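You operate a simulated robot arm through the tools that you are given. There is no shell and no other tool. Be economical: measure what you need, move in short steps, check, and stop when the job is done.

You are at the controls of a simulated robot arm. One attempt, no reset.

Task
Switch the outlet off, then put the mains plug in its holder, wind the cable in and brake the reel.

It is judged by the outcome, as a careful person would: the job done as asked, and still so three seconds after it is handed in. It fails if anything else is knocked over, pushed out of place, dropped, spilled or broken.

Robot
A 7-joint arm with a two-finger parallel gripper on a trunk, on a base that drives. Base frame: it is fixed to the floor where the robot stands at the start and does not move with it; the origin is under the middle of the robot, x ahead of it, y to its left, z up. Units: mm, degrees, N and s.
Its first joint turns from -166.0 to 166.0 degrees. Places, roughly: blue mains plug (4x6x6 cm) [800, 100, 900]; cable reel [800, 600, 800]; outlet switch [800, 100, 800]; plug holder socket [600, 400, 800]; reel brake lever [600, 700, 800]. Payload 1.57 kg.
The TCP is the grasp point between the finger pads, 30 mm short of the fingertips. In the tool frame z runs along the fingers and y along their closing line. The gripper opens to 80 mm. The fingers are 17 mm wide and 12 mm thick; the gripper's body (40 by 82 mm) begins 80 mm behind the TCP.
Orientation is that of the tool frame in the base frame, as a unit quaternion [x, y, z, w]. With the fingers straight down and closing along the base's y, the tool's x points along the base's -x, its y along +y and its z along -z.

Tools
- The arm moves only by the tool servo_tool. Its argument "rows" is a list of rows, each a list of 7 numbers: the shift along the base's x, y, z in mm, then the turn, a rotation vector about the base's x, y, z in degrees, then the opening, from 0 (shut) to 1 (fully open). In form: [[x, y, z, rx, ry, rz, jaw], ...]. A call has 1 to 10 rows; each row is the pose to reach, as a shift and turn from the pose commanded when the call began. Rows are played at 5 a second. More than 50 mm and 8.6 degrees between two rows, or a gripper value outside its range, and nothing of the call is played. A pose out of reach is approached as far as the arm can. The call stops where the force on the tool passes 90 N (or 10 N more than at its start, if that is more) or the arm is blocked; 0.2 s more then pass. The fingers move at their own pace (about 153 mm/s each) and stop on an object; they squeeze with about 41 N. The grip force told is the motor's: it shows also when the fingers shut on nothing. Time passes only in rows, and 0.2 s behind the last, so rows that repeat a pose let the fingers close. The reply holds the time, the measured pose of the TCP, the force on the tool along the base axes, the opening and the grip force, in the units named above and with some noise, with the torque about the TCP (base axes, N m) and any sound that the robot's microphone picked up.
- Cameras (640 x 400 px; columns grow to the right, rows downward): "scene" is now at [-3.9, 208.3, 1408.6]; the picture's right is [0.19, -0.98, 0.00], its down [-0.35, -0.07, -0.93] and it looks along [0.92, 0.18, -0.36] (base axes); focal length 252 px, centre (320, 200). "wrist" rides on the gripper at [72, -7, -122] in the tool frame; the picture's right is [0.09, 1.00, 0.00], its down [-0.84, 0.08, -0.54] and it looks along [-0.54, 0.05, 0.84] (tool axes); focal length 238 px, centre (320, 200). There is no depth. A picture from a camera that has moved, and an enlarged one, comes with that camera's place and axes in the base frame and with its lens. The place of the scene camera against the robot may be out by one fixed shift of up to 25 mm in any direction.
- capture(camera): a new picture of that camera. No time passes.
- base_move(legs): drives the robot by 1 to 6 legs, each [ahead, left, turn to the left] in mm, mm and degrees, along the robot's own axes; the way and the turn of a leg run together, so that a leg with both is an arc; at most 1500 mm and 180 degrees a leg. The arm and the cameras ride along, it lands a little off, and it stops where it bumps. It gives what a move gives.
- head_to(pan, tilt): turns the head with the scene camera to pan (to the left, within 143 degrees either way) and tilt (down, from -29 to 69), counted from straight ahead of the robot. It gives what a move gives.
- zoom(camera, box): a new picture of the part [left, top, right, bottom] of that camera's present view, enlarged. No time passes.
- hand_in(): hands the job in; it is judged then, once.

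Go step by step. Nothing tells you exact positions but the pictures and the camera data: compare them with the known pose of the tool, close in by small moves and look again before you grip or let go. The budget is 120 turns and 90 pictures, counting those below and the enlarged ones. Unless the task says otherwise, let go and move clear before handing in, and close with one line.

The tools are called after "Request:" by a JSON object that holds its "op" and its "data". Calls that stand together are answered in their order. servo_tool: Moves the arm, as the interface text tells. Its arguments: {"type":"object","properties":{"rows":{"type":"array"}},"required":["rows"]} The other tools are called the same way: base_move (legs) drives the base; head_to (pan, tilt) turns the head that bears the scene camera; capture (camera) takes a picture; zoom (camera, box) takes an enlarged picture of a part of a camera's view; hand_in () hands the job in.

At the start:

```text
clock: 0.0
position: [440.8, 318.1, 1191.6]
ee_rot: [0.0, 1.0, 0.001, -0.001]
contact_force: [-0.1, 0.0, -0.1]
wrist_torque: [-0.02, 0.01, -0.04]
opening: 79.8
gripper_force: 0.0
robot x, y, heading: [1.1, 1.8, 0.1]
head pan, tilt: [10.9, 20.9]
```

scene: 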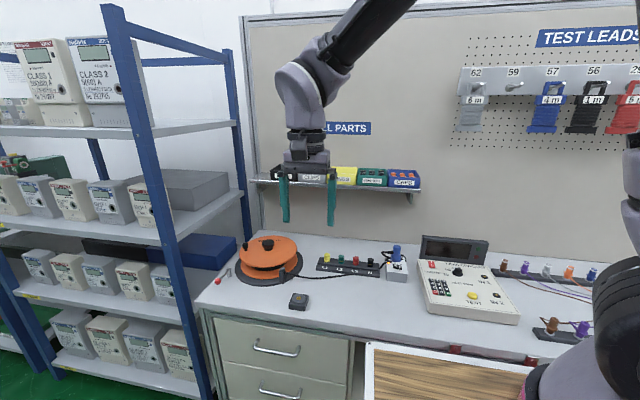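
wrist: 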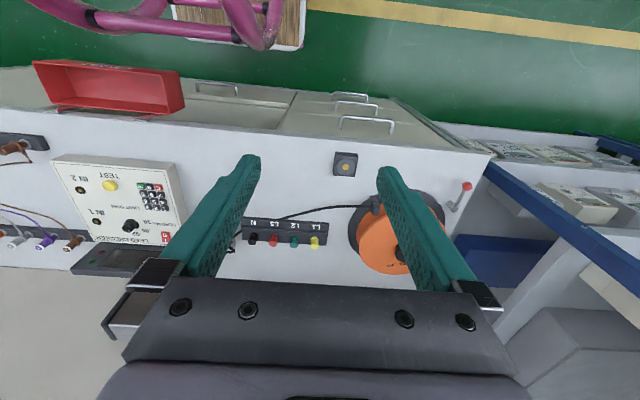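

I see the orange reel, a red brake lever, the holder block, and the outlet with a blue plug. I'll zoom in for details.

Request:
{"op": "zoom", "data": {"camera": "scene", "box": [360, 220, 440, 300]}}

Request:
{"op": "zoom", "data": {"camera": "scene", "box": [200, 220, 320, 320]}}

```text
5.00 times, centred on (400, 260) of scene
camera zoom: at [-3.9, 208.3, 1408.6], right [0.19, -0.98, 0.0], down [-0.35, -0.07, -0.93], along [0.92, 0.18, -0.36], focal length 1258 px, centre (-80, -100)
```

zoom: 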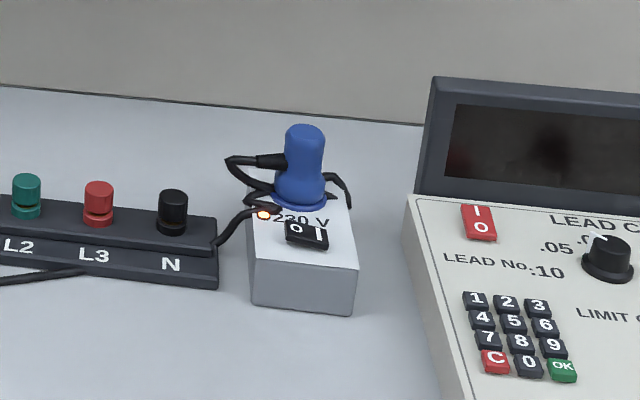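

```text
4.00 times, centred on (260, 270) of scene
camera zoom: at [-3.9, 208.3, 1408.6], right [0.19, -0.98, 0.0], down [-0.35, -0.07, -0.93], along [0.92, 0.18, -0.36], focal length 1007 px, centre (560, -80)
```

zoom: 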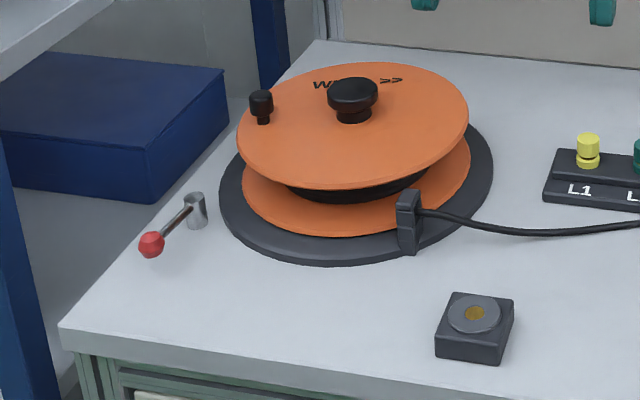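

The outlet is at about x 850–880, y 70. I'll move the arm towards it to get better wrist views.

Request:
{"op": "servo_tool", "data": {"rows": [[26, -24, -10, 0, 0, 0, 1], [52, -48, -20, 0, 0, 0, 1], [78, -72, -30, 0, 0, 0, 1], [104, -96, -40, 0, 0, 0, 1], [130, -120, -50, 0, 0, 0, 1], [156, -144, -60, 0, 0, 0, 1], [182, -168, -70, 0, 0, 0, 1], [208, -192, -80, 0, 0, 0, 1], [234, -216, -90, 0, 0, 0, 1], [260, -240, -100, 0, 0, 0, 1]]}}

Request:
{"op": "capture", "data": {"camera": "wrist"}}

Request:
{"op": "capture", "data": {"camera": "scene"}}

```text
clock: 2.2
position: [700.1, 76.3, 1092.2]
ee_rot: [-0.001, 1.0, 0.001, 0.001]
contact_force: [-1.0, 0.4, 0.3]
wrist_torque: [-0.04, -0.03, 0.02]
opening: 80.2
gripper_force: 0.1
robot x, y, heading: [0.9, 0.5, 0.0]
head pan, tilt: [10.9, 20.9]
```

```text
85 pictures are left
camera wrist: at [628.6, 70.3, 1214.5], right [-0.09, 1.0, 0.0], down [0.84, 0.08, 0.54], along [0.54, 0.05, -0.84], focal length 238 px, centre (320, 200)
```

wrist: 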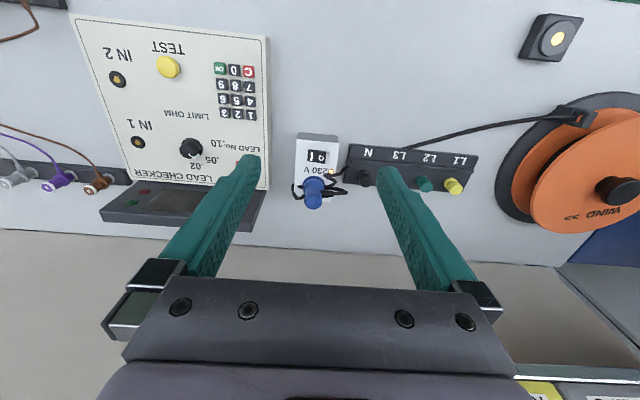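

```text
84 pictures are left
camera scene: at [-4.4, 208.5, 1408.5], right [0.19, -0.98, 0.0], down [-0.35, -0.07, -0.93], along [0.92, 0.18, -0.36], focal length 252 px, centre (320, 200)
```

scene: 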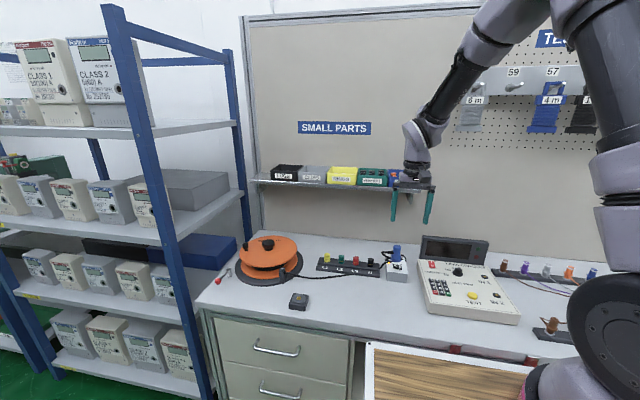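

Request:
{"op": "zoom", "data": {"camera": "wrist", "box": [280, 120, 360, 220]}}

Request:
{"op": "zoom", "data": {"camera": "wrist", "box": [480, 80, 640, 260]}}

```text
4.00 times, centred on (320, 170) of wrist
camera zoom: at [628.6, 70.3, 1214.5], right [-0.09, 1.0, 0.0], down [0.84, 0.08, 0.54], along [0.54, 0.05, -0.84], focal length 953 px, centre (320, 320)
```

zoom: 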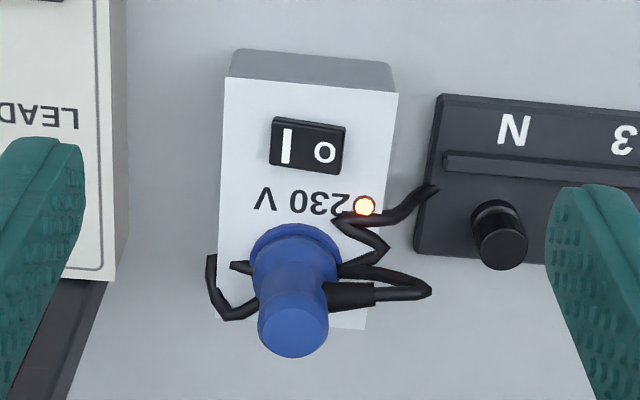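

```text
2.22 times, centred on (560, 170) of wrist
camera zoom: at [628.6, 70.3, 1214.5], right [-0.09, 1.0, 0.0], down [0.84, 0.08, 0.54], along [0.54, 0.05, -0.84], focal length 530 px, centre (-213, 267)
```

zoom: 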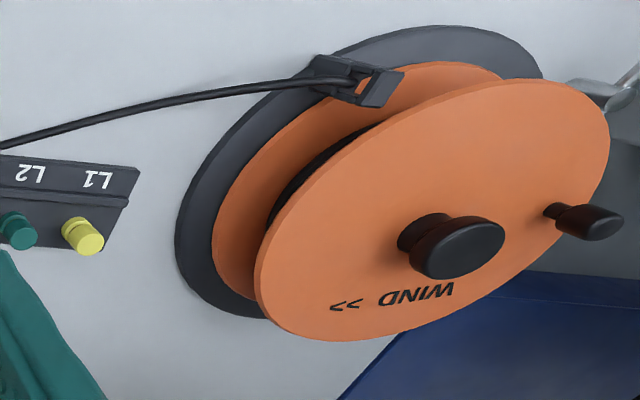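

The O half of the rocker is on the +y side and the lamp is lit, so the outlet is on. I'll go lower for a second view to triangulate.

Request:
{"op": "servo_tool", "data": {"rows": [[0, 0, -40, 0, 0, 0, 1], [0, 0, -80, 0, 0, 0, 1], [0, 0, -112, 0, 0, 0, 1]]}}

Request:
{"op": "capture", "data": {"camera": "wrist"}}

Request:
{"op": "zoom", "data": {"camera": "wrist", "box": [270, 130, 370, 230]}}

```text
clock: 3.0
position: [699.5, 79.7, 981.9]
ee_rot: [0.0, 1.0, 0.001, 0.001]
contact_force: [-1.2, -0.2, 0.2]
wrist_torque: [0.03, 0.0, 0.0]
opening: 80.0
gripper_force: 0.0
robot x, y, heading: [2.4, -3.4, 0.0]
head pan, tilt: [10.9, 20.9]
```

```text
81 pictures are left
camera wrist: at [628.2, 73.4, 1102.9], right [-0.09, 1.0, 0.0], down [0.84, 0.08, 0.54], along [0.54, 0.05, -0.84], focal length 238 px, centre (320, 200)
```

wrist: 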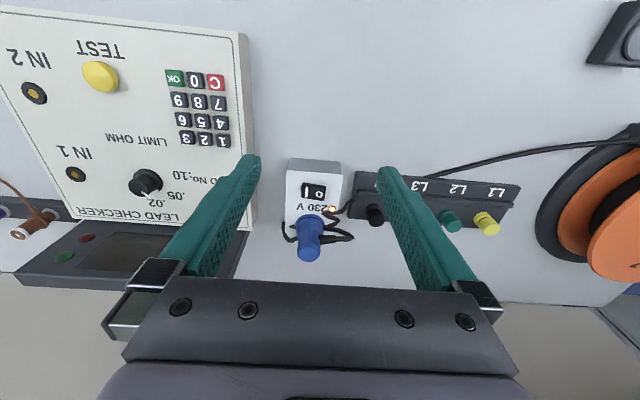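

```text
4.00 times, centred on (320, 180) of wrist
camera zoom: at [628.2, 73.4, 1102.9], right [-0.09, 1.0, 0.0], down [0.84, 0.08, 0.54], along [0.54, 0.05, -0.84], focal length 953 px, centre (320, 280)
```

zoom: 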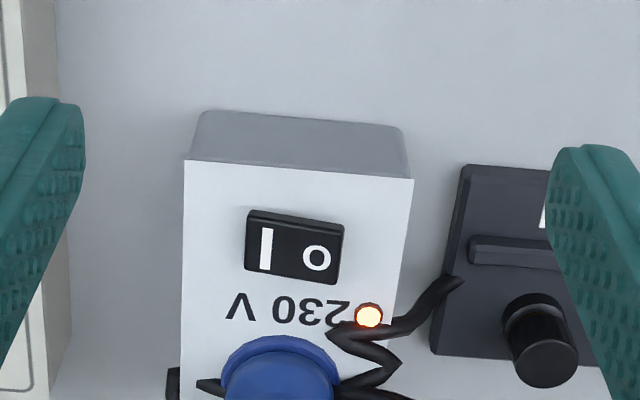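

Triangulated the rocker centre at about (779, 79, 850). Next I'll close the fingers and hover above the O half.

Request:
{"op": "servo_tool", "data": {"rows": [[30, 6, -10, 0, 0, 0, 0], [60, 12, -30, 0, 0, 0, 0], [79, 15, -60, 0, 0, 0, 0], [79, 15, -82, 0, 0, 0, 0], [79, 15, -82, 0, 0, 0, 0]]}}

Request:
{"op": "capture", "data": {"camera": "wrist"}}

Request:
{"op": "zoom", "data": {"camera": "scene", "box": [360, 210, 440, 290]}}

```text
clock: 4.2
position: [779.7, 93.7, 898.2]
ee_rot: [-0.001, 1.0, 0.001, 0.0]
contact_force: [0.2, 0.0, -0.8]
wrist_torque: [-0.02, -0.01, -0.03]
opening: 0.1
gripper_force: 21.7
robot x, y, heading: [0.2, -0.9, -0.2]
head pan, tilt: [10.9, 20.9]
```

```text
79 pictures are left
camera wrist: at [708.5, 88.4, 1020.1], right [-0.09, 1.0, 0.0], down [0.84, 0.08, 0.54], along [0.54, 0.05, -0.84], focal length 238 px, centre (320, 200)
```

wrist: 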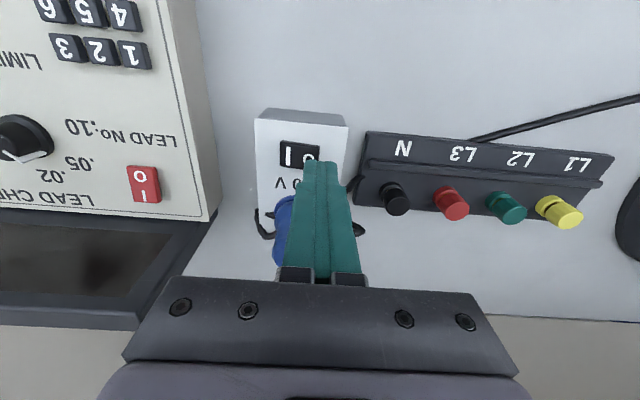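

```text
5.00 times, centred on (400, 250) of scene
camera zoom: at [-4.0, 208.3, 1408.6], right [0.19, -0.98, 0.0], down [-0.35, -0.07, -0.93], along [0.92, 0.18, -0.36], focal length 1258 px, centre (-80, -50)
```

zoom: 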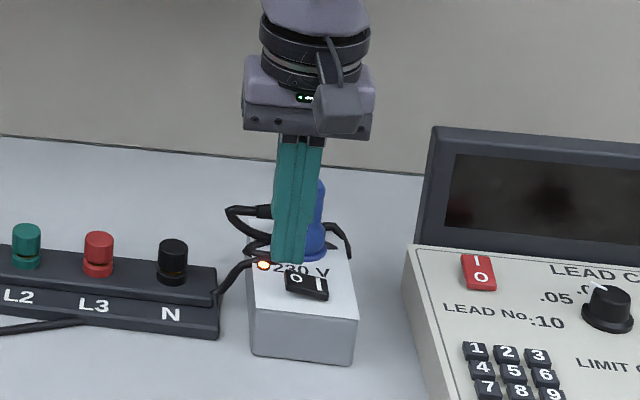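

The fingers line up over the O half. Pressing down gently.

Request:
{"op": "servo_tool", "data": {"rows": [[-2, 0, -8, 0, 0, 0, 0], [-2, 0, -14, 0, 0, 0, 0], [-2, 0, -18, 0, 0, 0, 0], [-2, 0, -20, 0, 0, 0, 0]]}}

Request:
{"op": "zoom", "data": {"camera": "scene", "box": [360, 210, 440, 290]}}

```text
clock: 5.2
position: [778.6, 94.6, 883.0]
ee_rot: [0.0, 1.0, 0.002, 0.002]
contact_force: [-12.0, 1.5, 56.2]
wrist_torque: [-0.52, 0.44, -0.15]
opening: 0.1
gripper_force: 21.3
robot x, y, heading: [-1.2, 3.2, 0.0]
head pan, tilt: [10.9, 20.9]
heard: click
```

```text
5.00 times, centred on (400, 250) of scene
camera zoom: at [-6.3, 208.1, 1408.6], right [0.19, -0.98, 0.0], down [-0.35, -0.07, -0.93], along [0.92, 0.18, -0.36], focal length 1258 px, centre (-80, -50)
```

zoom: 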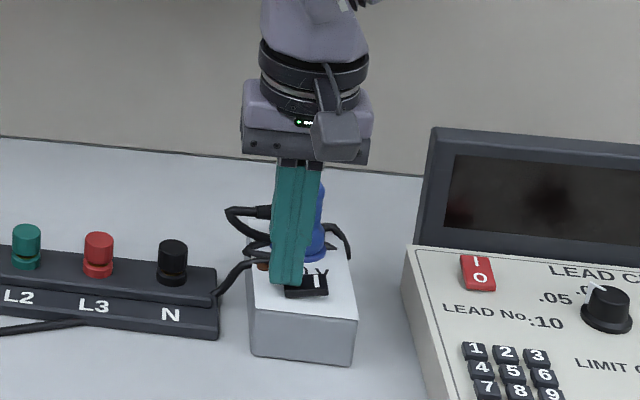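

Click heard and the lamp has gone out. I'll lift away and look at the plug.

Request:
{"op": "servo_tool", "data": {"rows": [[0, 0, 30, 0, 0, 0, 0], [-20, -5, 70, 0, 0, 0, 0.5], [-50, -10, 110, 0, 0, 0, 1], [-80, -15, 120, 0, 0, 0, 1], [-80, -15, 120, 0, 0, 0, 1]]}}

Request:
{"op": "zoom", "data": {"camera": "wrist", "box": [260, 130, 380, 280]}}

Request:
{"op": "zoom", "data": {"camera": "scene", "box": [370, 230, 420, 290]}}

```text
refused: row 3 steps farther than a row can; nothing moved
```

```text
2.67 times, centred on (320, 205) of wrist
camera zoom: at [705.6, 87.6, 1003.6], right [-0.09, 1.0, 0.0], down [0.83, 0.08, 0.55], along [0.54, 0.05, -0.84], focal length 636 px, centre (320, 187)
```

zoom: 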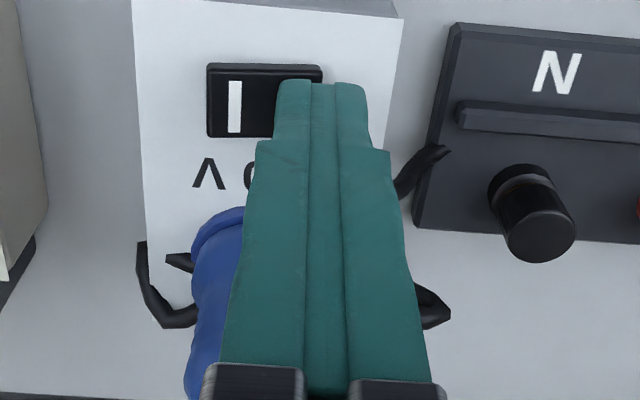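

```text
6.67 times, centred on (395, 260) of scene
camera zoom: at [-6.3, 208.1, 1408.6], right [0.19, -0.98, 0.0], down [-0.35, -0.07, -0.93], along [0.92, 0.18, -0.36], focal length 1678 px, centre (-180, -200)
```

zoom: 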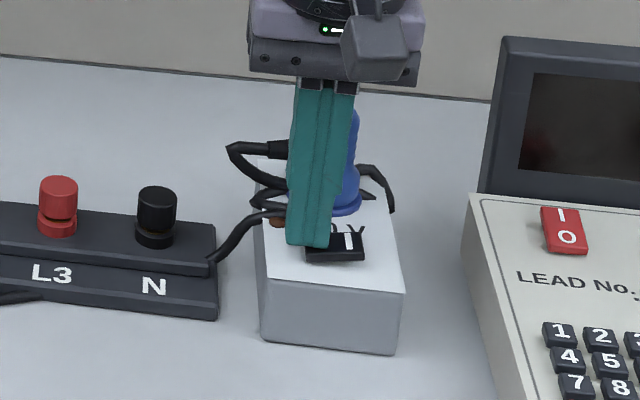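

That step was too large, so I'll retry the lift in smaller ones.

Request:
{"op": "servo_tool", "data": {"rows": [[0, 0, 30, 0, 0, 0, 0], [-10, -5, 70, 0, 0, 0, 0], [-40, -10, 100, 0, 0, 0, 1], [-80, -15, 118, 0, 0, 0, 1], [-80, -15, 118, 0, 0, 0, 1]]}}

Request:
{"op": "zoom", "data": {"camera": "wrist", "box": [260, 130, 380, 280]}}

Request:
{"op": "zoom", "data": {"camera": "scene", "box": [370, 230, 420, 290]}}

```text
clock: 6.4
position: [697.9, 77.8, 996.4]
ee_rot: [0.0, 1.0, 0.001, 0.0]
contact_force: [0.2, 0.0, -0.1]
wrist_torque: [0.02, -0.01, -0.01]
opening: 79.9
gripper_force: 0.2
robot x, y, heading: [0.1, -0.9, -0.2]
head pan, tilt: [10.9, 20.9]
```

```text
2.67 times, centred on (320, 205) of wrist
camera zoom: at [627.7, 71.6, 1119.1], right [-0.09, 1.0, 0.0], down [0.84, 0.08, 0.54], along [0.54, 0.05, -0.84], focal length 636 px, centre (320, 187)
```

zoom: 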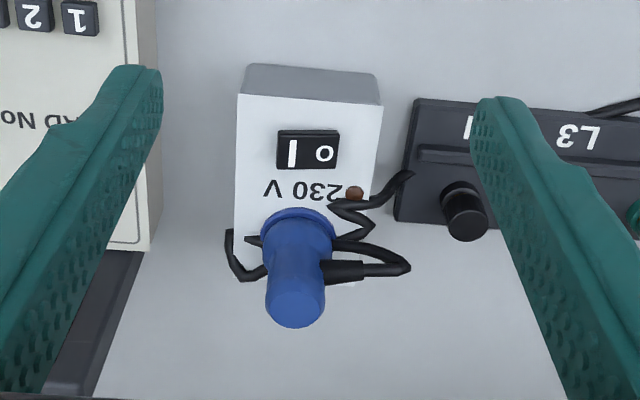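

```text
6.67 times, centred on (395, 260) of scene
camera zoom: at [-3.7, 208.3, 1408.6], right [0.19, -0.98, 0.0], down [-0.35, -0.07, -0.93], along [0.92, 0.18, -0.36], focal length 1678 px, centre (-180, -200)
```

zoom: 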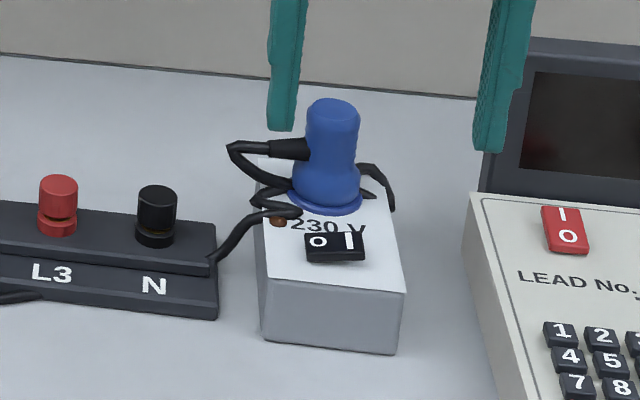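

The outlet is off. The plug stands at about (830, 78.5), top z ≈ 907, with its cable stub toward +y, so I'll turn the tool 90° to grip it along x.

Request:
{"op": "servo_tool", "data": {"rows": [[0, 0, 0, 0, 0, 8.5, 1], [0, 0, 0, 0, 0, 17, 1], [10, 0, 0, 0, 0, 25.5, 1], [20, 0, 0, 0, 0, 34, 1], [30, 0, 0, 0, 0, 42.5, 1], [40, 0, 0, 0, 0, 51, 1], [50, 0, 0, 0, 0, 59.5, 1], [60, 0, 0, 0, 0, 68, 1], [70, 0, 0, 0, 0, 76.5, 1], [80, 0, 0, 0, 0, 85, 1]]}}

Request:
{"op": "servo_tool", "data": {"rows": [[30, 0, 0, 0, 0, 5, 1], [51, 0, 0, 0, 0, 5, 1], [51, 0, 0, 0, 0, 5, 1]]}}

Request:
{"op": "capture", "data": {"camera": "wrist"}}

Request:
{"op": "zoom", "data": {"camera": "scene", "box": [350, 180, 430, 280]}}

```text
clock: 8.6
position: [777.4, 78.0, 996.9]
ee_rot: [-0.677, 0.736, 0.0, 0.0]
contact_force: [0.3, 0.9, 0.5]
wrist_torque: [-0.01, 0.0, 0.01]
opening: 79.9
gripper_force: 0.1
robot x, y, heading: [-0.9, -1.6, -0.2]
head pan, tilt: [10.9, 20.9]
```

```text
clock: 9.4
position: [828.5, 79.8, 995.5]
ee_rot: [0.708, -0.707, 0.0, 0.001]
contact_force: [0.5, -0.2, 0.9]
wrist_torque: [0.02, -0.05, 0.0]
opening: 79.9
gripper_force: 0.0
robot x, y, heading: [0.5, 1.8, -0.2]
head pan, tilt: [10.9, 20.9]
```

```text
72 pictures are left
camera wrist: at [835.5, 7.0, 1118.1], right [-1.0, -0.09, 0.0], down [-0.08, 0.84, 0.54], along [-0.05, 0.54, -0.84], focal length 238 px, centre (320, 200)
```

wrist: 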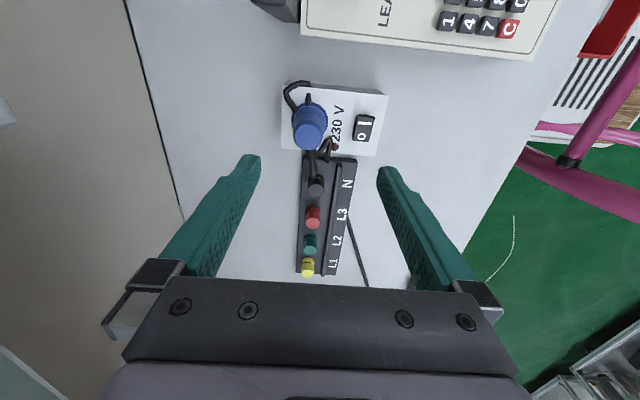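

```text
4.00 times, centred on (390, 230) of scene
camera zoom: at [-3.9, 208.3, 1408.6], right [0.19, -0.98, 0.0], down [-0.35, -0.07, -0.93], along [0.92, 0.18, -0.36], focal length 1007 px, centre (40, 80)
```

zoom: 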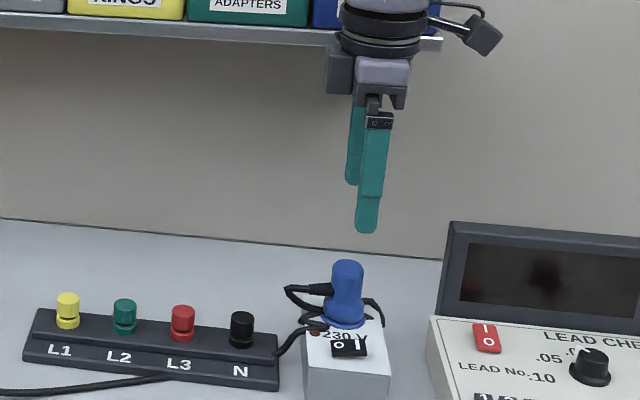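

Request:
{"op": "zoom", "data": {"camera": "wrist", "box": [260, 70, 400, 170]}}

```text
4.00 times, centred on (330, 120) of wrist
camera zoom: at [835.5, 7.0, 1118.1], right [-1.0, -0.09, 0.0], down [-0.08, 0.84, 0.54], along [-0.05, 0.54, -0.84], focal length 953 px, centre (280, 520)
```

zoom: 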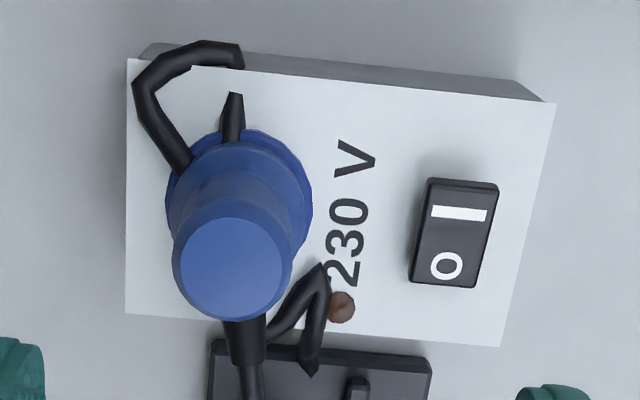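

The plug axis measures about (838, 77.5). I'll descend with the fingers part-open (60 mm) and look before gripping.

Request:
{"op": "servo_tool", "data": {"rows": [[9, -2, 0, 0, 0, 0, 0.75], [9, -2, -35, 0, 0, 0, 0.75], [9, -2, -70, 0, 0, 0, 0.75], [9, -2, -95, 0, 0, 0, 0.75], [9, -2, -107, 0, 0, 0, 0.75]]}}

Request:
{"op": "capture", "data": {"camera": "wrist"}}

Request:
{"op": "zoom", "data": {"camera": "scene", "box": [360, 210, 440, 290]}}

```text
clock: 10.6
position: [837.8, 77.9, 890.8]
ee_rot: [-0.707, 0.707, 0.0, 0.0]
contact_force: [-0.4, 0.2, 0.2]
wrist_torque: [-0.01, 0.0, -0.03]
opening: 60.0
gripper_force: 0.1
robot x, y, heading: [-2.6, 0.1, 0.1]
head pan, tilt: [10.9, 20.9]
```

```text
69 pictures are left
camera wrist: at [845.1, 4.7, 1011.9], right [-1.0, -0.09, 0.0], down [-0.08, 0.84, 0.54], along [-0.05, 0.54, -0.84], focal length 238 px, centre (320, 200)
```

wrist: 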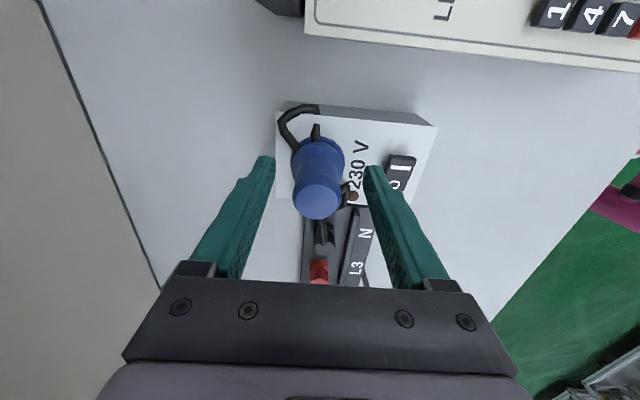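

```text
5.00 times, centred on (400, 250) of scene
camera zoom: at [-4.0, 208.2, 1408.6], right [0.19, -0.98, 0.0], down [-0.35, -0.07, -0.93], along [0.92, 0.18, -0.36], focal length 1258 px, centre (-80, -50)
```

zoom: 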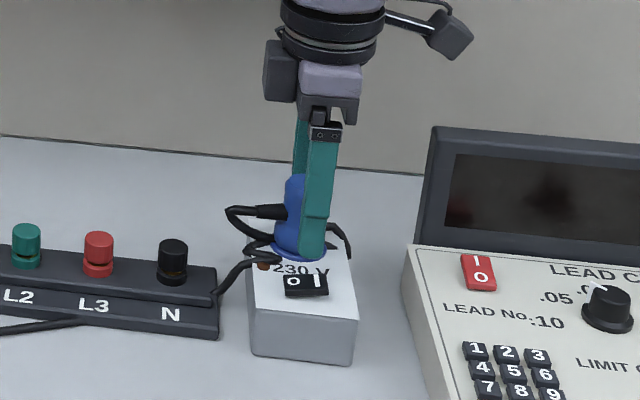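

Request:
{"op": "zoom", "data": {"camera": "wrist", "box": [240, 90, 440, 250]}}

Request:
{"op": "zoom", "data": {"camera": "scene", "box": [382, 230, 412, 270]}}

```text
2.50 times, centred on (340, 170) of wrist
camera zoom: at [845.1, 4.7, 1011.9], right [-1.0, -0.09, 0.0], down [-0.08, 0.84, 0.54], along [-0.05, 0.54, -0.84], focal length 596 px, centre (270, 275)
```

zoom: 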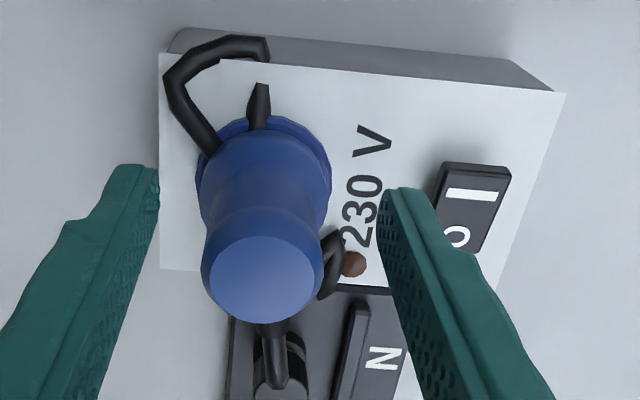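

```text
10.00 times, centred on (397, 250) of scene
camera zoom: at [-4.0, 208.2, 1408.6], right [0.19, -0.98, 0.0], down [-0.35, -0.07, -0.93], along [0.92, 0.18, -0.36], focal length 2516 px, centre (-450, -300)
```

zoom: 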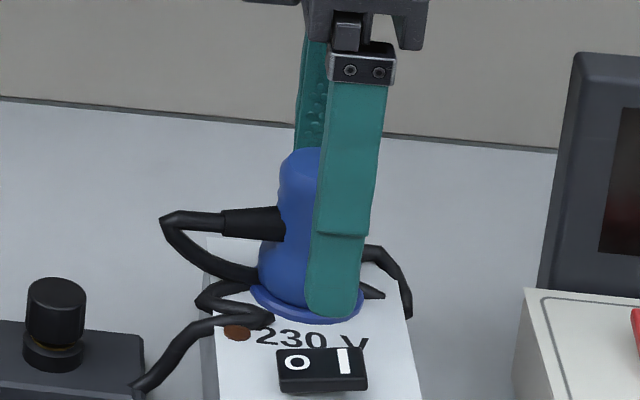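

Comparing views, the plug sits a bit lower and further to +y (about (839, 81), collar z ≈ 840). I'll adjust, then close gently.

Request:
{"op": "servo_tool", "data": {"rows": [[1, 4, -4, 0, 0, 0, 0.75], [1, 4, -8, 0, 0, 0, 0.75], [1, 4, -8, 0, 0, 0, 0.75]]}}

Request:
{"op": "zoom", "data": {"camera": "scene", "box": [382, 230, 412, 270]}}

Request:
{"op": "zoom", "data": {"camera": "wrist", "box": [240, 90, 440, 250]}}

```text
clock: 11.4
position: [839.3, 81.3, 881.5]
ee_rot: [0.707, -0.707, 0.0, 0.0]
contact_force: [0.0, 0.0, 0.0]
wrist_torque: [-0.01, 0.01, 0.06]
opening: 59.9
gripper_force: 0.0
robot x, y, heading: [-2.6, -0.2, 0.1]
head pan, tilt: [10.9, 20.9]
```

```text
10.00 times, centred on (397, 250) of scene
camera zoom: at [-3.9, 208.3, 1408.6], right [0.19, -0.98, 0.0], down [-0.35, -0.07, -0.93], along [0.92, 0.18, -0.36], focal length 2516 px, centre (-450, -300)
```

zoom: 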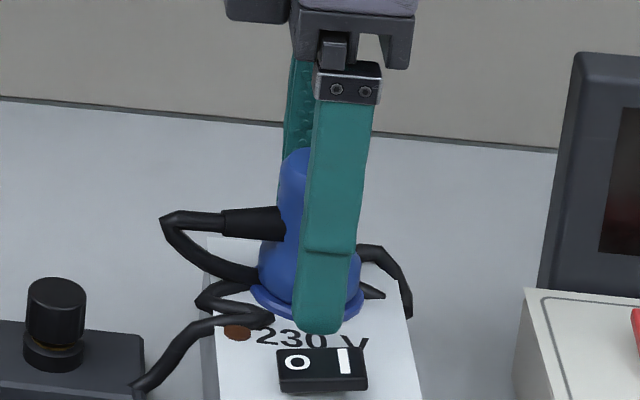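

```text
2.50 times, centred on (340, 170) of wrist
camera zoom: at [845.7, 8.3, 1003.7], right [-1.0, -0.09, 0.0], down [-0.08, 0.84, 0.54], along [-0.05, 0.54, -0.84], focal length 596 px, centre (270, 275)
```

zoom: 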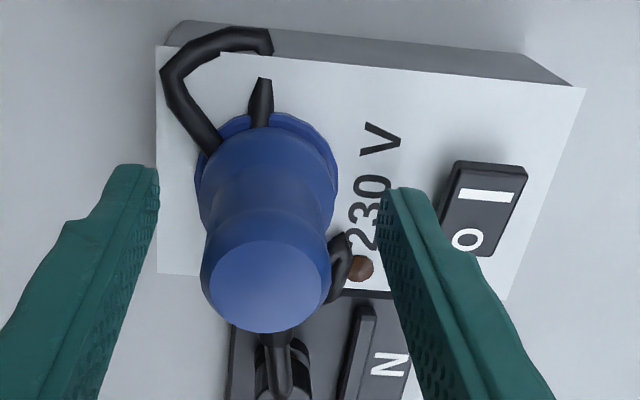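

Alignment is good. Closing the fingers.

Request:
{"op": "servo_tool", "data": {"rows": [[0, 1, 0, 0, 0, 0, 0.4], [0, 1, 0, 0, 0, 0, 0], [0, 1, 0, 0, 0, 0, 0], [0, 1, 0, 0, 0, 0, 0]]}}

Request:
{"op": "zoom", "data": {"camera": "wrist", "box": [240, 90, 440, 250]}}

```text
clock: 12.4
position: [839.6, 81.2, 882.4]
ee_rot: [0.707, -0.707, 0.0, 0.0]
contact_force: [9.4, -4.9, 0.1]
wrist_torque: [-0.15, -0.43, -0.24]
opening: 34.8
gripper_force: 41.0
robot x, y, heading: [3.3, -1.4, -0.2]
head pan, tilt: [10.9, 20.9]
```

```text
2.50 times, centred on (340, 170) of wrist
camera zoom: at [846.5, 8.5, 1003.8], right [-1.0, -0.09, 0.0], down [-0.08, 0.84, 0.54], along [-0.05, 0.54, -0.84], focal length 596 px, centre (270, 275)
```

zoom: 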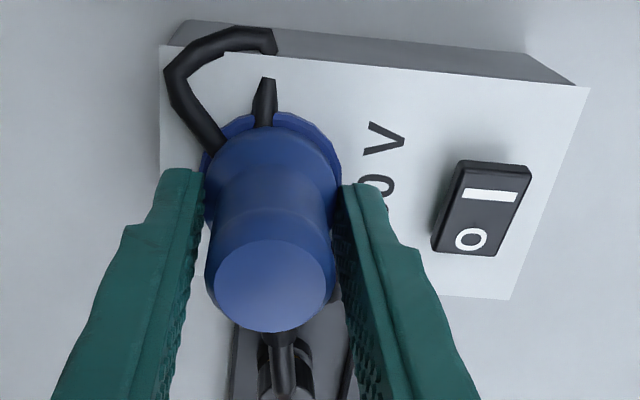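

Gripped, with 34.8 mm between the fingers. I'll pull straight up, slowly.

Request:
{"op": "servo_tool", "data": {"rows": [[0, 0, 6, 0, 0, 0, 0], [0, 0, 12, 0, 0, 0, 0], [0, 0, 20, 0, 0, 0, 0], [0, 0, 30, 0, 0, 0, 0], [0, 0, 45, 0, 0, 0, 0], [0, 0, 60, 0, 0, 0, 0]]}}

Request:
{"op": "capture", "data": {"camera": "wrist"}}

Request:
{"op": "zoom", "data": {"camera": "scene", "box": [340, 200, 440, 300]}}

```text
clock: 13.8
position: [839.2, 82.5, 941.2]
ee_rot: [0.707, -0.707, -0.002, 0.0]
contact_force: [-0.1, 0.0, -0.9]
wrist_torque: [0.01, 0.01, 0.0]
opening: 35.1
gripper_force: 41.6
robot x, y, heading: [-1.0, -1.1, -0.1]
head pan, tilt: [10.9, 20.9]
```

```text
62 pictures are left
camera wrist: at [845.8, 9.0, 1063.3], right [-1.0, -0.09, 0.0], down [-0.08, 0.84, 0.54], along [-0.05, 0.54, -0.84], focal length 238 px, centre (320, 200)
```

wrist: 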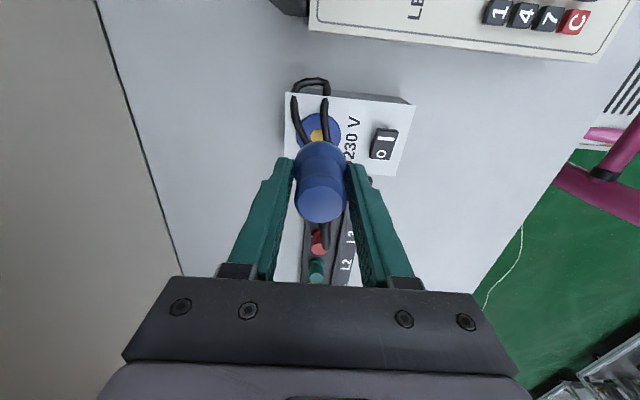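

```text
4.00 times, centred on (390, 250) of scene
camera zoom: at [-3.7, 208.3, 1408.6], right [0.19, -0.98, 0.0], down [-0.35, -0.07, -0.93], along [0.92, 0.18, -0.36], focal length 1007 px, centre (40, 0)
```

zoom: 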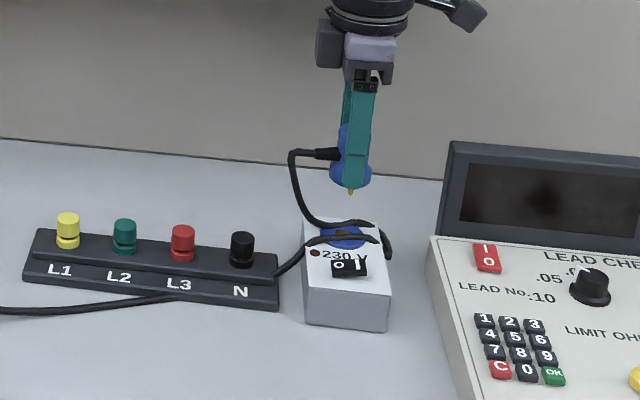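

The plug is out. I'll lift it and carry it towards the holder, stopping short for a view.

Request:
{"op": "servo_tool", "data": {"rows": [[0, 10, 30, 0, 0, 0, 0], [-15, 35, 50, 0, 0, 0, 0], [-45, 65, 50, 0, 0, 0, 0], [-75, 95, 50, 0, 0, 0, 0], [-105, 120, 50, 0, 0, 0, 0], [-135, 145, 50, 0, 0, 0, 0], [-165, 170, 50, 0, 0, 0, 0], [-195, 190, 50, 0, 0, 0, 0], [-225, 205, 50, 0, 0, 0, 0], [-250, 220, 50, 0, 0, 0, 0]]}}

Request:
{"op": "capture", "data": {"camera": "wrist"}}

Request:
{"op": "capture", "data": {"camera": "scene"}}

```text
clock: 16.0
position: [590.5, 300.5, 991.0]
ee_rot: [-0.707, 0.707, 0.001, -0.001]
contact_force: [0.4, 1.0, -0.9]
wrist_torque: [0.0, 0.03, 0.01]
opening: 34.9
gripper_force: 40.0
robot x, y, heading: [-0.2, 2.1, 0.2]
head pan, tilt: [10.9, 20.9]
```

```text
60 pictures are left
camera wrist: at [596.7, 229.3, 1113.1], right [-1.0, -0.09, 0.0], down [-0.08, 0.84, 0.54], along [-0.05, 0.54, -0.84], focal length 238 px, centre (320, 200)
```

wrist: 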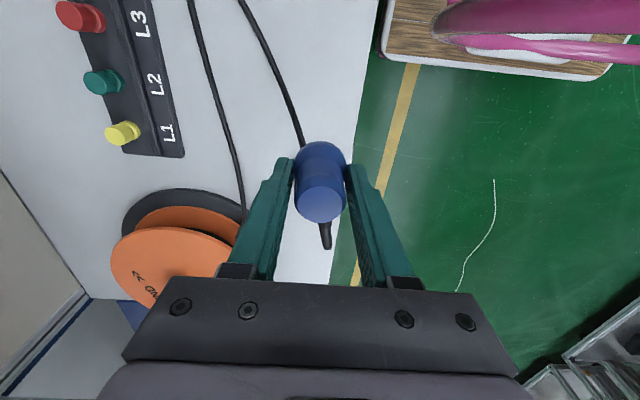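

```text
59 pictures are left
camera scene: at [-3.6, 208.1, 1408.6], right [0.19, -0.98, 0.0], down [-0.35, -0.07, -0.93], along [0.92, 0.18, -0.36], focal length 252 px, centre (320, 200)
```

scene: 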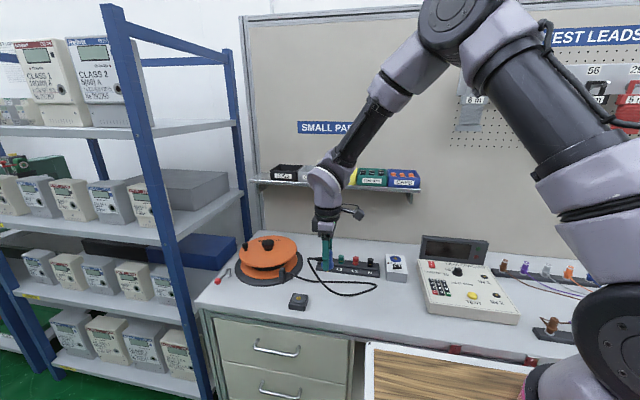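

The plug hides the holder, so I'll move on over it. There it should appear above the fingers in the wrist view.

Request:
{"op": "servo_tool", "data": {"rows": [[0, 30, 0, 0, 0, 0, 0], [0, 60, 0, 0, 0, 0, 0], [0, 90, 0, 0, 0, 0, 0], [0, 90, 0, 0, 0, 0, 0]]}}

Request:
{"op": "capture", "data": {"camera": "wrist"}}

Request:
{"op": "zoom", "data": {"camera": "wrist", "box": [250, 60, 400, 180]}}

Request:
{"op": "zoom", "data": {"camera": "scene", "box": [260, 220, 380, 320]}}

```text
clock: 17.0
position: [587.3, 393.7, 991.2]
ee_rot: [0.708, -0.707, -0.001, 0.001]
contact_force: [0.1, 0.4, -1.4]
wrist_torque: [0.0, 0.0, 0.01]
opening: 34.9
gripper_force: 41.2
robot x, y, heading: [4.1, -3.5, -0.1]
head pan, tilt: [10.9, 20.9]
```

```text
58 pictures are left
camera wrist: at [595.1, 320.9, 1113.9], right [-1.0, -0.09, 0.0], down [-0.08, 0.84, 0.54], along [-0.05, 0.54, -0.84], focal length 238 px, centre (320, 200)
```

wrist: 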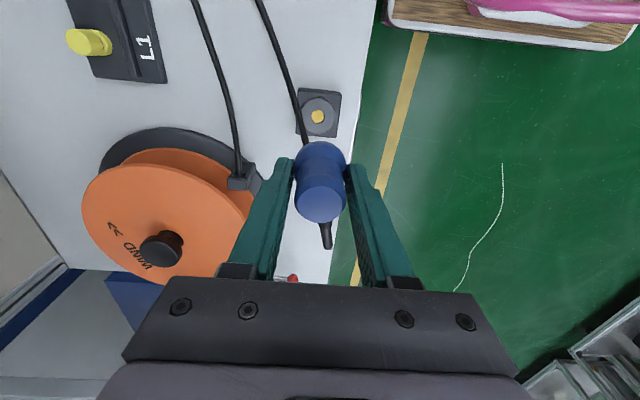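

```text
3.33 times, centred on (325, 120) of wrist
camera zoom: at [595.1, 320.9, 1113.9], right [-1.0, -0.09, 0.0], down [-0.08, 0.84, 0.54], along [-0.05, 0.54, -0.84], focal length 794 px, centre (303, 467)
```

zoom: 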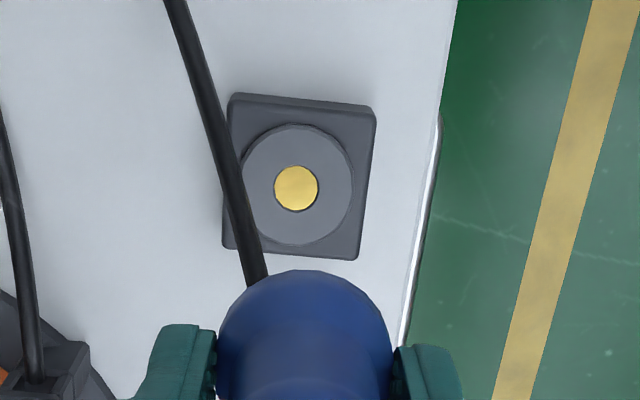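

```text
4.00 times, centred on (320, 270) of scene
camera zoom: at [-3.9, 208.3, 1408.6], right [0.19, -0.98, 0.0], down [-0.35, -0.07, -0.93], along [0.92, 0.18, -0.36], focal length 1007 px, centre (320, -80)
```

zoom: 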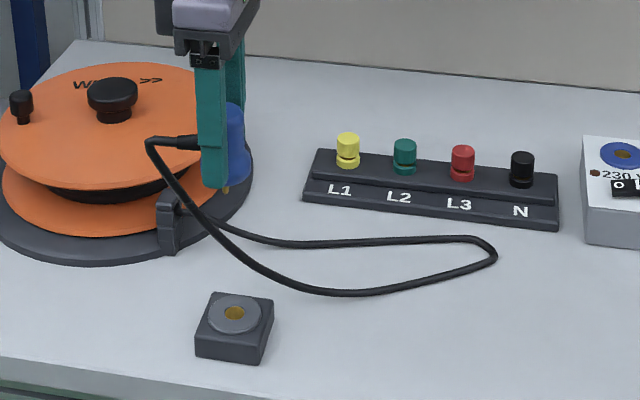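

The holder hole is at about (591, 390), top z ≈ 826. I'll centre over it and descend to just above.

Request:
{"op": "servo_tool", "data": {"rows": [[2, -2, -30, 0, 0, 0, 0], [2, -2, -65, 0, 0, 0, 0], [2, -2, -95, 0, 0, 0, 0], [2, -2, -95, 0, 0, 0, 0]]}}

Request:
{"op": "zoom", "data": {"camera": "wrist", "box": [250, 60, 400, 260]}}

Request:
{"op": "zoom", "data": {"camera": "scene", "box": [275, 260, 325, 320]}}

```text
clock: 18.0
position: [590.6, 389.0, 897.5]
ee_rot: [0.707, -0.707, -0.001, 0.001]
contact_force: [0.1, -0.6, -0.7]
wrist_torque: [0.01, 0.0, 0.02]
opening: 35.1
gripper_force: 41.2
robot x, y, heading: [-0.9, 2.6, 0.1]
head pan, tilt: [10.9, 20.9]
```

```text
2.00 times, centred on (325, 160) of wrist
camera zoom: at [598.1, 317.5, 1018.9], right [-1.0, -0.09, 0.0], down [-0.08, 0.84, 0.54], along [-0.05, 0.54, -0.84], focal length 477 px, centre (310, 280)
```

zoom: 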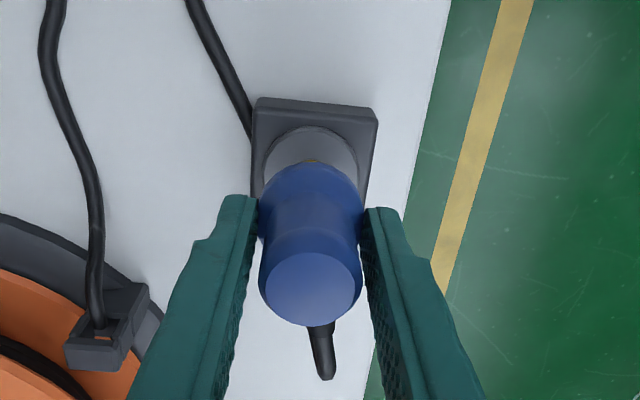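

```text
6.67 times, centred on (300, 290) of scene
camera zoom: at [-3.9, 208.3, 1408.6], right [0.19, -0.98, 0.0], down [-0.35, -0.07, -0.93], along [0.92, 0.18, -0.36], focal length 1678 px, centre (453, -400)
```

zoom: 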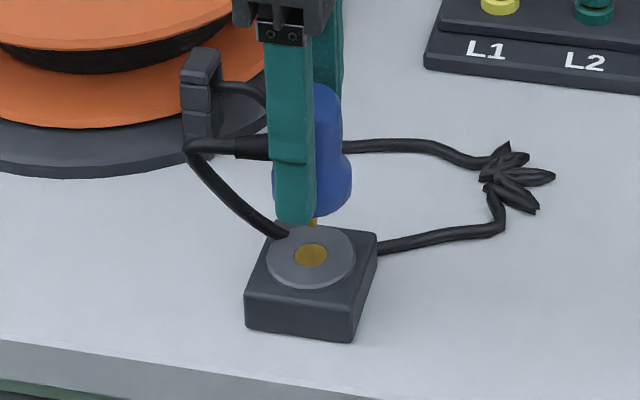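

The pin is right above the hole. Lowering slowly.

Request:
{"op": "servo_tool", "data": {"rows": [[0.5, 0, -6, 0, 0, 0, 0], [0.5, 0, -12, 0, 0, 0, 0], [0.5, 0, -16, 0, 0, 0, 0], [0.5, 0, -16, 0, 0, 0, 0]]}}

Request:
{"op": "zoom", "data": {"camera": "scene", "box": [275, 260, 325, 320]}}

```text
clock: 19.0
position: [591.3, 389.2, 880.4]
ee_rot: [-0.707, 0.707, 0.001, 0.0]
contact_force: [0.0, 0.9, -1.0]
wrist_torque: [0.04, -0.03, 0.0]
opening: 34.9
gripper_force: 41.2
robot x, y, heading: [2.1, -1.2, 0.1]
head pan, tilt: [10.9, 20.9]
```

```text
6.67 times, centred on (300, 290) of scene
camera zoom: at [-3.9, 208.3, 1408.6], right [0.19, -0.98, 0.0], down [-0.35, -0.07, -0.93], along [0.92, 0.18, -0.36], focal length 1678 px, centre (453, -400)
```

zoom: 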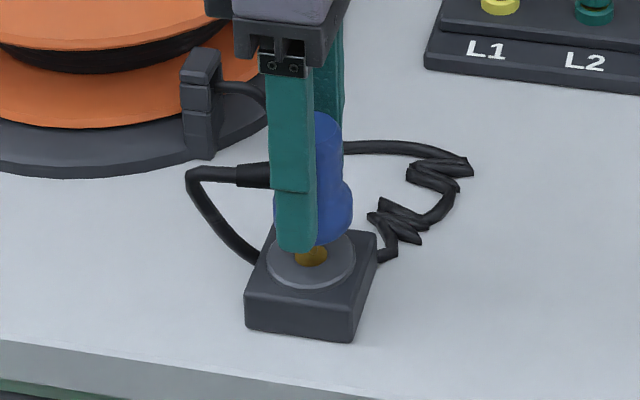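

Request:
{"op": "servo_tool", "data": {"rows": [[0, 0, -4, 0, 0, 0, 0], [0, 0, -8, 0, 0, 0, 0], [0, 0, -11, 0, 0, 0, 0], [0, 0, -11, 0, 0, 0, 0]]}}

Request:
{"op": "zoom", "data": {"camera": "scene", "box": [275, 260, 325, 320]}}

```text
clock: 20.0
position: [592.9, 388.6, 868.8]
ee_rot: [0.708, -0.706, -0.001, 0.0]
contact_force: [0.0, 0.5, 1.0]
wrist_torque: [-0.04, 0.02, 0.02]
opening: 34.6
gripper_force: 41.2
robot x, y, heading: [2.3, 0.3, -0.0]
head pan, tilt: [10.9, 20.9]
```

```text
6.67 times, centred on (300, 290) of scene
camera zoom: at [-3.9, 208.3, 1408.6], right [0.19, -0.98, 0.0], down [-0.35, -0.07, -0.93], along [0.92, 0.18, -0.36], focal length 1678 px, centre (453, -400)
```

zoom: 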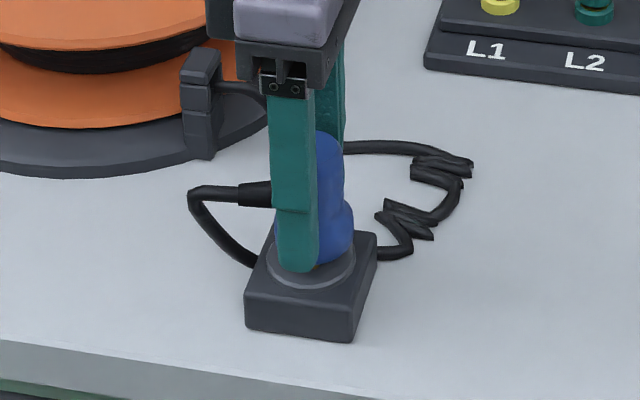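

Nearly seated and the pin is in the hole. A few more millimetres until contact.

Request:
{"op": "servo_tool", "data": {"rows": [[0, 0, -3, 0, 0, 0, 0], [0, 0, -6, 0, 0, 0, 0], [0, 0, -8, 0, 0, 0, 0], [0, 0, -8, 0, 0, 0, 0]]}}

Request:
{"op": "zoom", "data": {"camera": "scene", "box": [275, 260, 325, 320]}}

```text
clock: 21.0
position: [590.6, 390.5, 861.9]
ee_rot: [0.707, -0.707, -0.001, -0.001]
contact_force: [-3.1, 10.6, -0.8]
wrist_torque: [0.54, 0.01, -0.27]
opening: 34.9
gripper_force: 41.1
robot x, y, heading: [1.2, -1.7, 0.1]
head pan, tilt: [10.9, 20.9]
```

```text
6.67 times, centred on (300, 290) of scene
camera zoom: at [-4.0, 208.8, 1408.5], right [0.19, -0.98, 0.0], down [-0.35, -0.07, -0.93], along [0.92, 0.18, -0.36], focal length 1678 px, centre (453, -400)
```

zoom: 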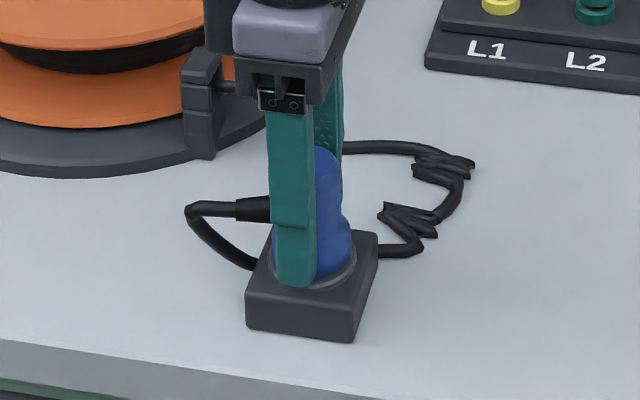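

Request:
{"op": "servo_tool", "data": {"rows": [[0, -1, -2, 0, 0, 0, 0], [0, -1, -4, 0, 0, 0, 0], [0, -1, -4, 0, 0, 0, 0]]}}

Request:
{"op": "zoom", "data": {"camera": "scene", "box": [275, 260, 325, 320]}}

```text
clock: 21.8
position: [590.0, 390.1, 859.9]
ee_rot: [0.708, -0.707, -0.001, -0.001]
contact_force: [-10.1, 13.1, 36.7]
wrist_torque: [0.38, 0.31, -0.25]
opening: 34.8
gripper_force: 40.5
robot x, y, heading: [-1.1, -1.0, -0.0]
head pan, tilt: [10.9, 20.9]
```

```text
6.67 times, centred on (300, 290) of scene
camera zoom: at [-5.3, 208.1, 1408.6], right [0.19, -0.98, 0.0], down [-0.35, -0.07, -0.93], along [0.92, 0.18, -0.36], focal length 1678 px, centre (453, -400)
```

zoom: 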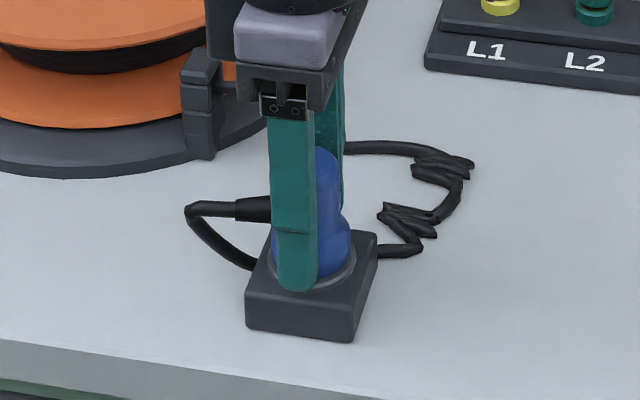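

The plug is bottomed in the holder (36 N upward reaction). I'll open modestly and withdraw straight up.

Request:
{"op": "servo_tool", "data": {"rows": [[0, 0, 3, 0, 0, 0, 0], [0, 0, 3, 0, 0, 0, 0.7], [0, 0, 3, 0, 0, 0, 0.7], [0, 0, 30, 0, 0, 0, 0.7], [0, 0, 70, 0, 0, 0, 0.7], [0, 0, 115, 0, 0, 0, 1], [0, 0, 160, 0, 0, 0, 1]]}}

Request:
{"op": "capture", "data": {"camera": "wrist"}}

Request:
{"op": "zoom", "data": {"camera": "scene", "box": [200, 220, 340, 320]}}

```text
clock: 23.4
position: [592.7, 390.7, 1016.3]
ee_rot: [-0.707, 0.707, 0.001, 0.0]
contact_force: [0.8, 0.5, -0.2]
wrist_torque: [0.01, 0.0, 0.01]
opening: 80.1
gripper_force: 0.1
robot x, y, heading: [4.0, -1.1, -0.1]
head pan, tilt: [10.9, 20.9]
```

```text
49 pictures are left
camera wrist: at [600.3, 317.7, 1138.4], right [-1.0, -0.09, 0.0], down [-0.08, 0.84, 0.54], along [-0.05, 0.54, -0.84], focal length 238 px, centre (320, 200)
```

wrist: 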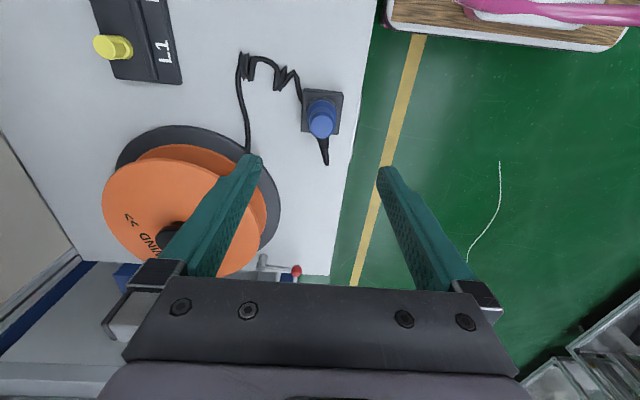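

```text
4.00 times, centred on (270, 270) of scene
camera zoom: at [-3.6, 208.6, 1408.5], right [0.19, -0.98, 0.0], down [-0.35, -0.07, -0.93], along [0.92, 0.18, -0.36], focal length 1007 px, centre (520, -80)
```

zoom: 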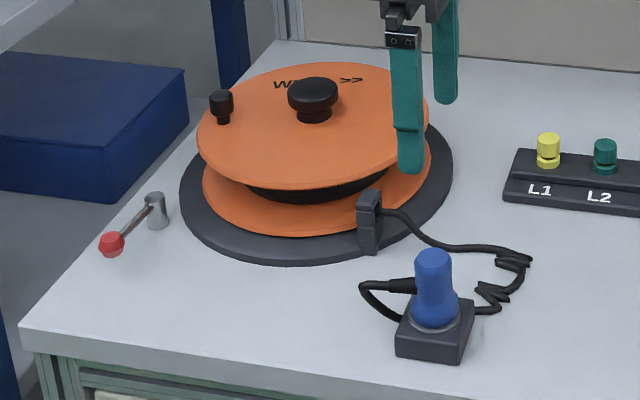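

The plug is seated in the holder. The reel centre is at about (768, 553), near the reach limit, so I'll raise the arm and drive the base left about 280 mm.

Request:
{"op": "servo_tool", "data": {"rows": [[-10, -30, 30, 0, 0, 0, 1], [-20, -60, 60, 0, 0, 0, 1], [-30, -90, 90, 0, 0, 0, 1], [-30, -110, 110, 0, 0, 0, 1]]}}

Request:
{"op": "base_move", "data": {"legs": [[0, 280, 0]]}}

Request:
{"op": "head_to", "data": {"pan": 15, "tilt": 30}}

Request:
{"op": "capture", "data": {"camera": "scene"}}

Request:
{"op": "capture", "data": {"camera": "wrist"}}

```text
clock: 24.4
position: [560.7, 277.9, 1125.6]
ee_rot: [0.708, -0.706, -0.001, 0.001]
contact_force: [0.7, -0.3, 0.0]
wrist_torque: [-0.05, 0.0, 0.0]
opening: 79.8
gripper_force: 0.1
robot x, y, heading: [-2.6, -2.7, 0.1]
head pan, tilt: [10.9, 20.9]
```

```text
clock: 26.3
position: [560.8, 553.0, 1125.1]
ee_rot: [0.708, -0.706, -0.001, 0.001]
contact_force: [0.0, 1.5, -0.4]
wrist_torque: [0.01, 0.03, -0.01]
opening: 79.9
gripper_force: 0.1
robot x, y, heading: [-1.5, 276.0, 0.2]
head pan, tilt: [10.9, 20.9]
```

```text
clock: 27.0
position: [562.0, 552.9, 1125.6]
ee_rot: [0.708, -0.706, -0.001, 0.001]
contact_force: [-0.5, -0.5, 0.1]
wrist_torque: [-0.02, 0.0, 0.01]
opening: 80.0
gripper_force: 0.1
robot x, y, heading: [-0.1, 274.2, -0.1]
head pan, tilt: [15.0, 30.0]
```

```text
47 pictures are left
camera scene: at [-8.6, 487.3, 1394.0], right [0.26, -0.97, 0.0], down [-0.48, -0.13, -0.87], along [0.84, 0.23, -0.5], focal length 252 px, centre (320, 200)
```

scene: 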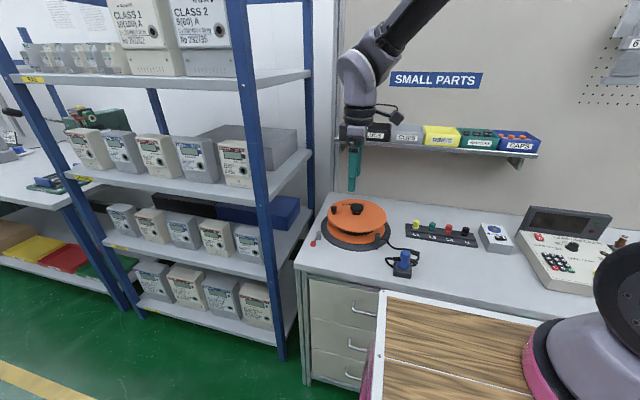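

```text
46 pictures are left
camera wrist: at [568.3, 480.5, 1248.1], right [-1.0, -0.1, 0.0], down [-0.08, 0.84, 0.54], along [-0.05, 0.54, -0.84], focal length 238 px, centre (320, 200)
```

wrist: 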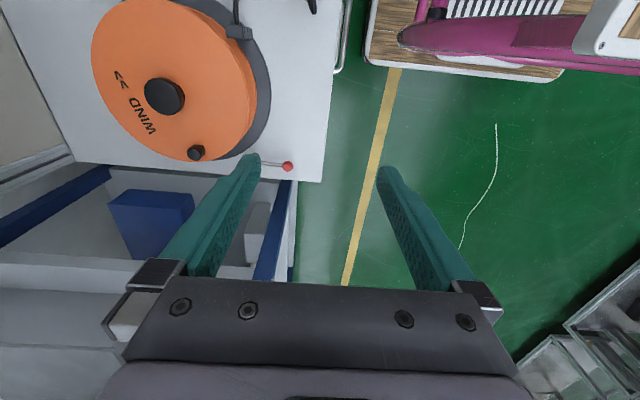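

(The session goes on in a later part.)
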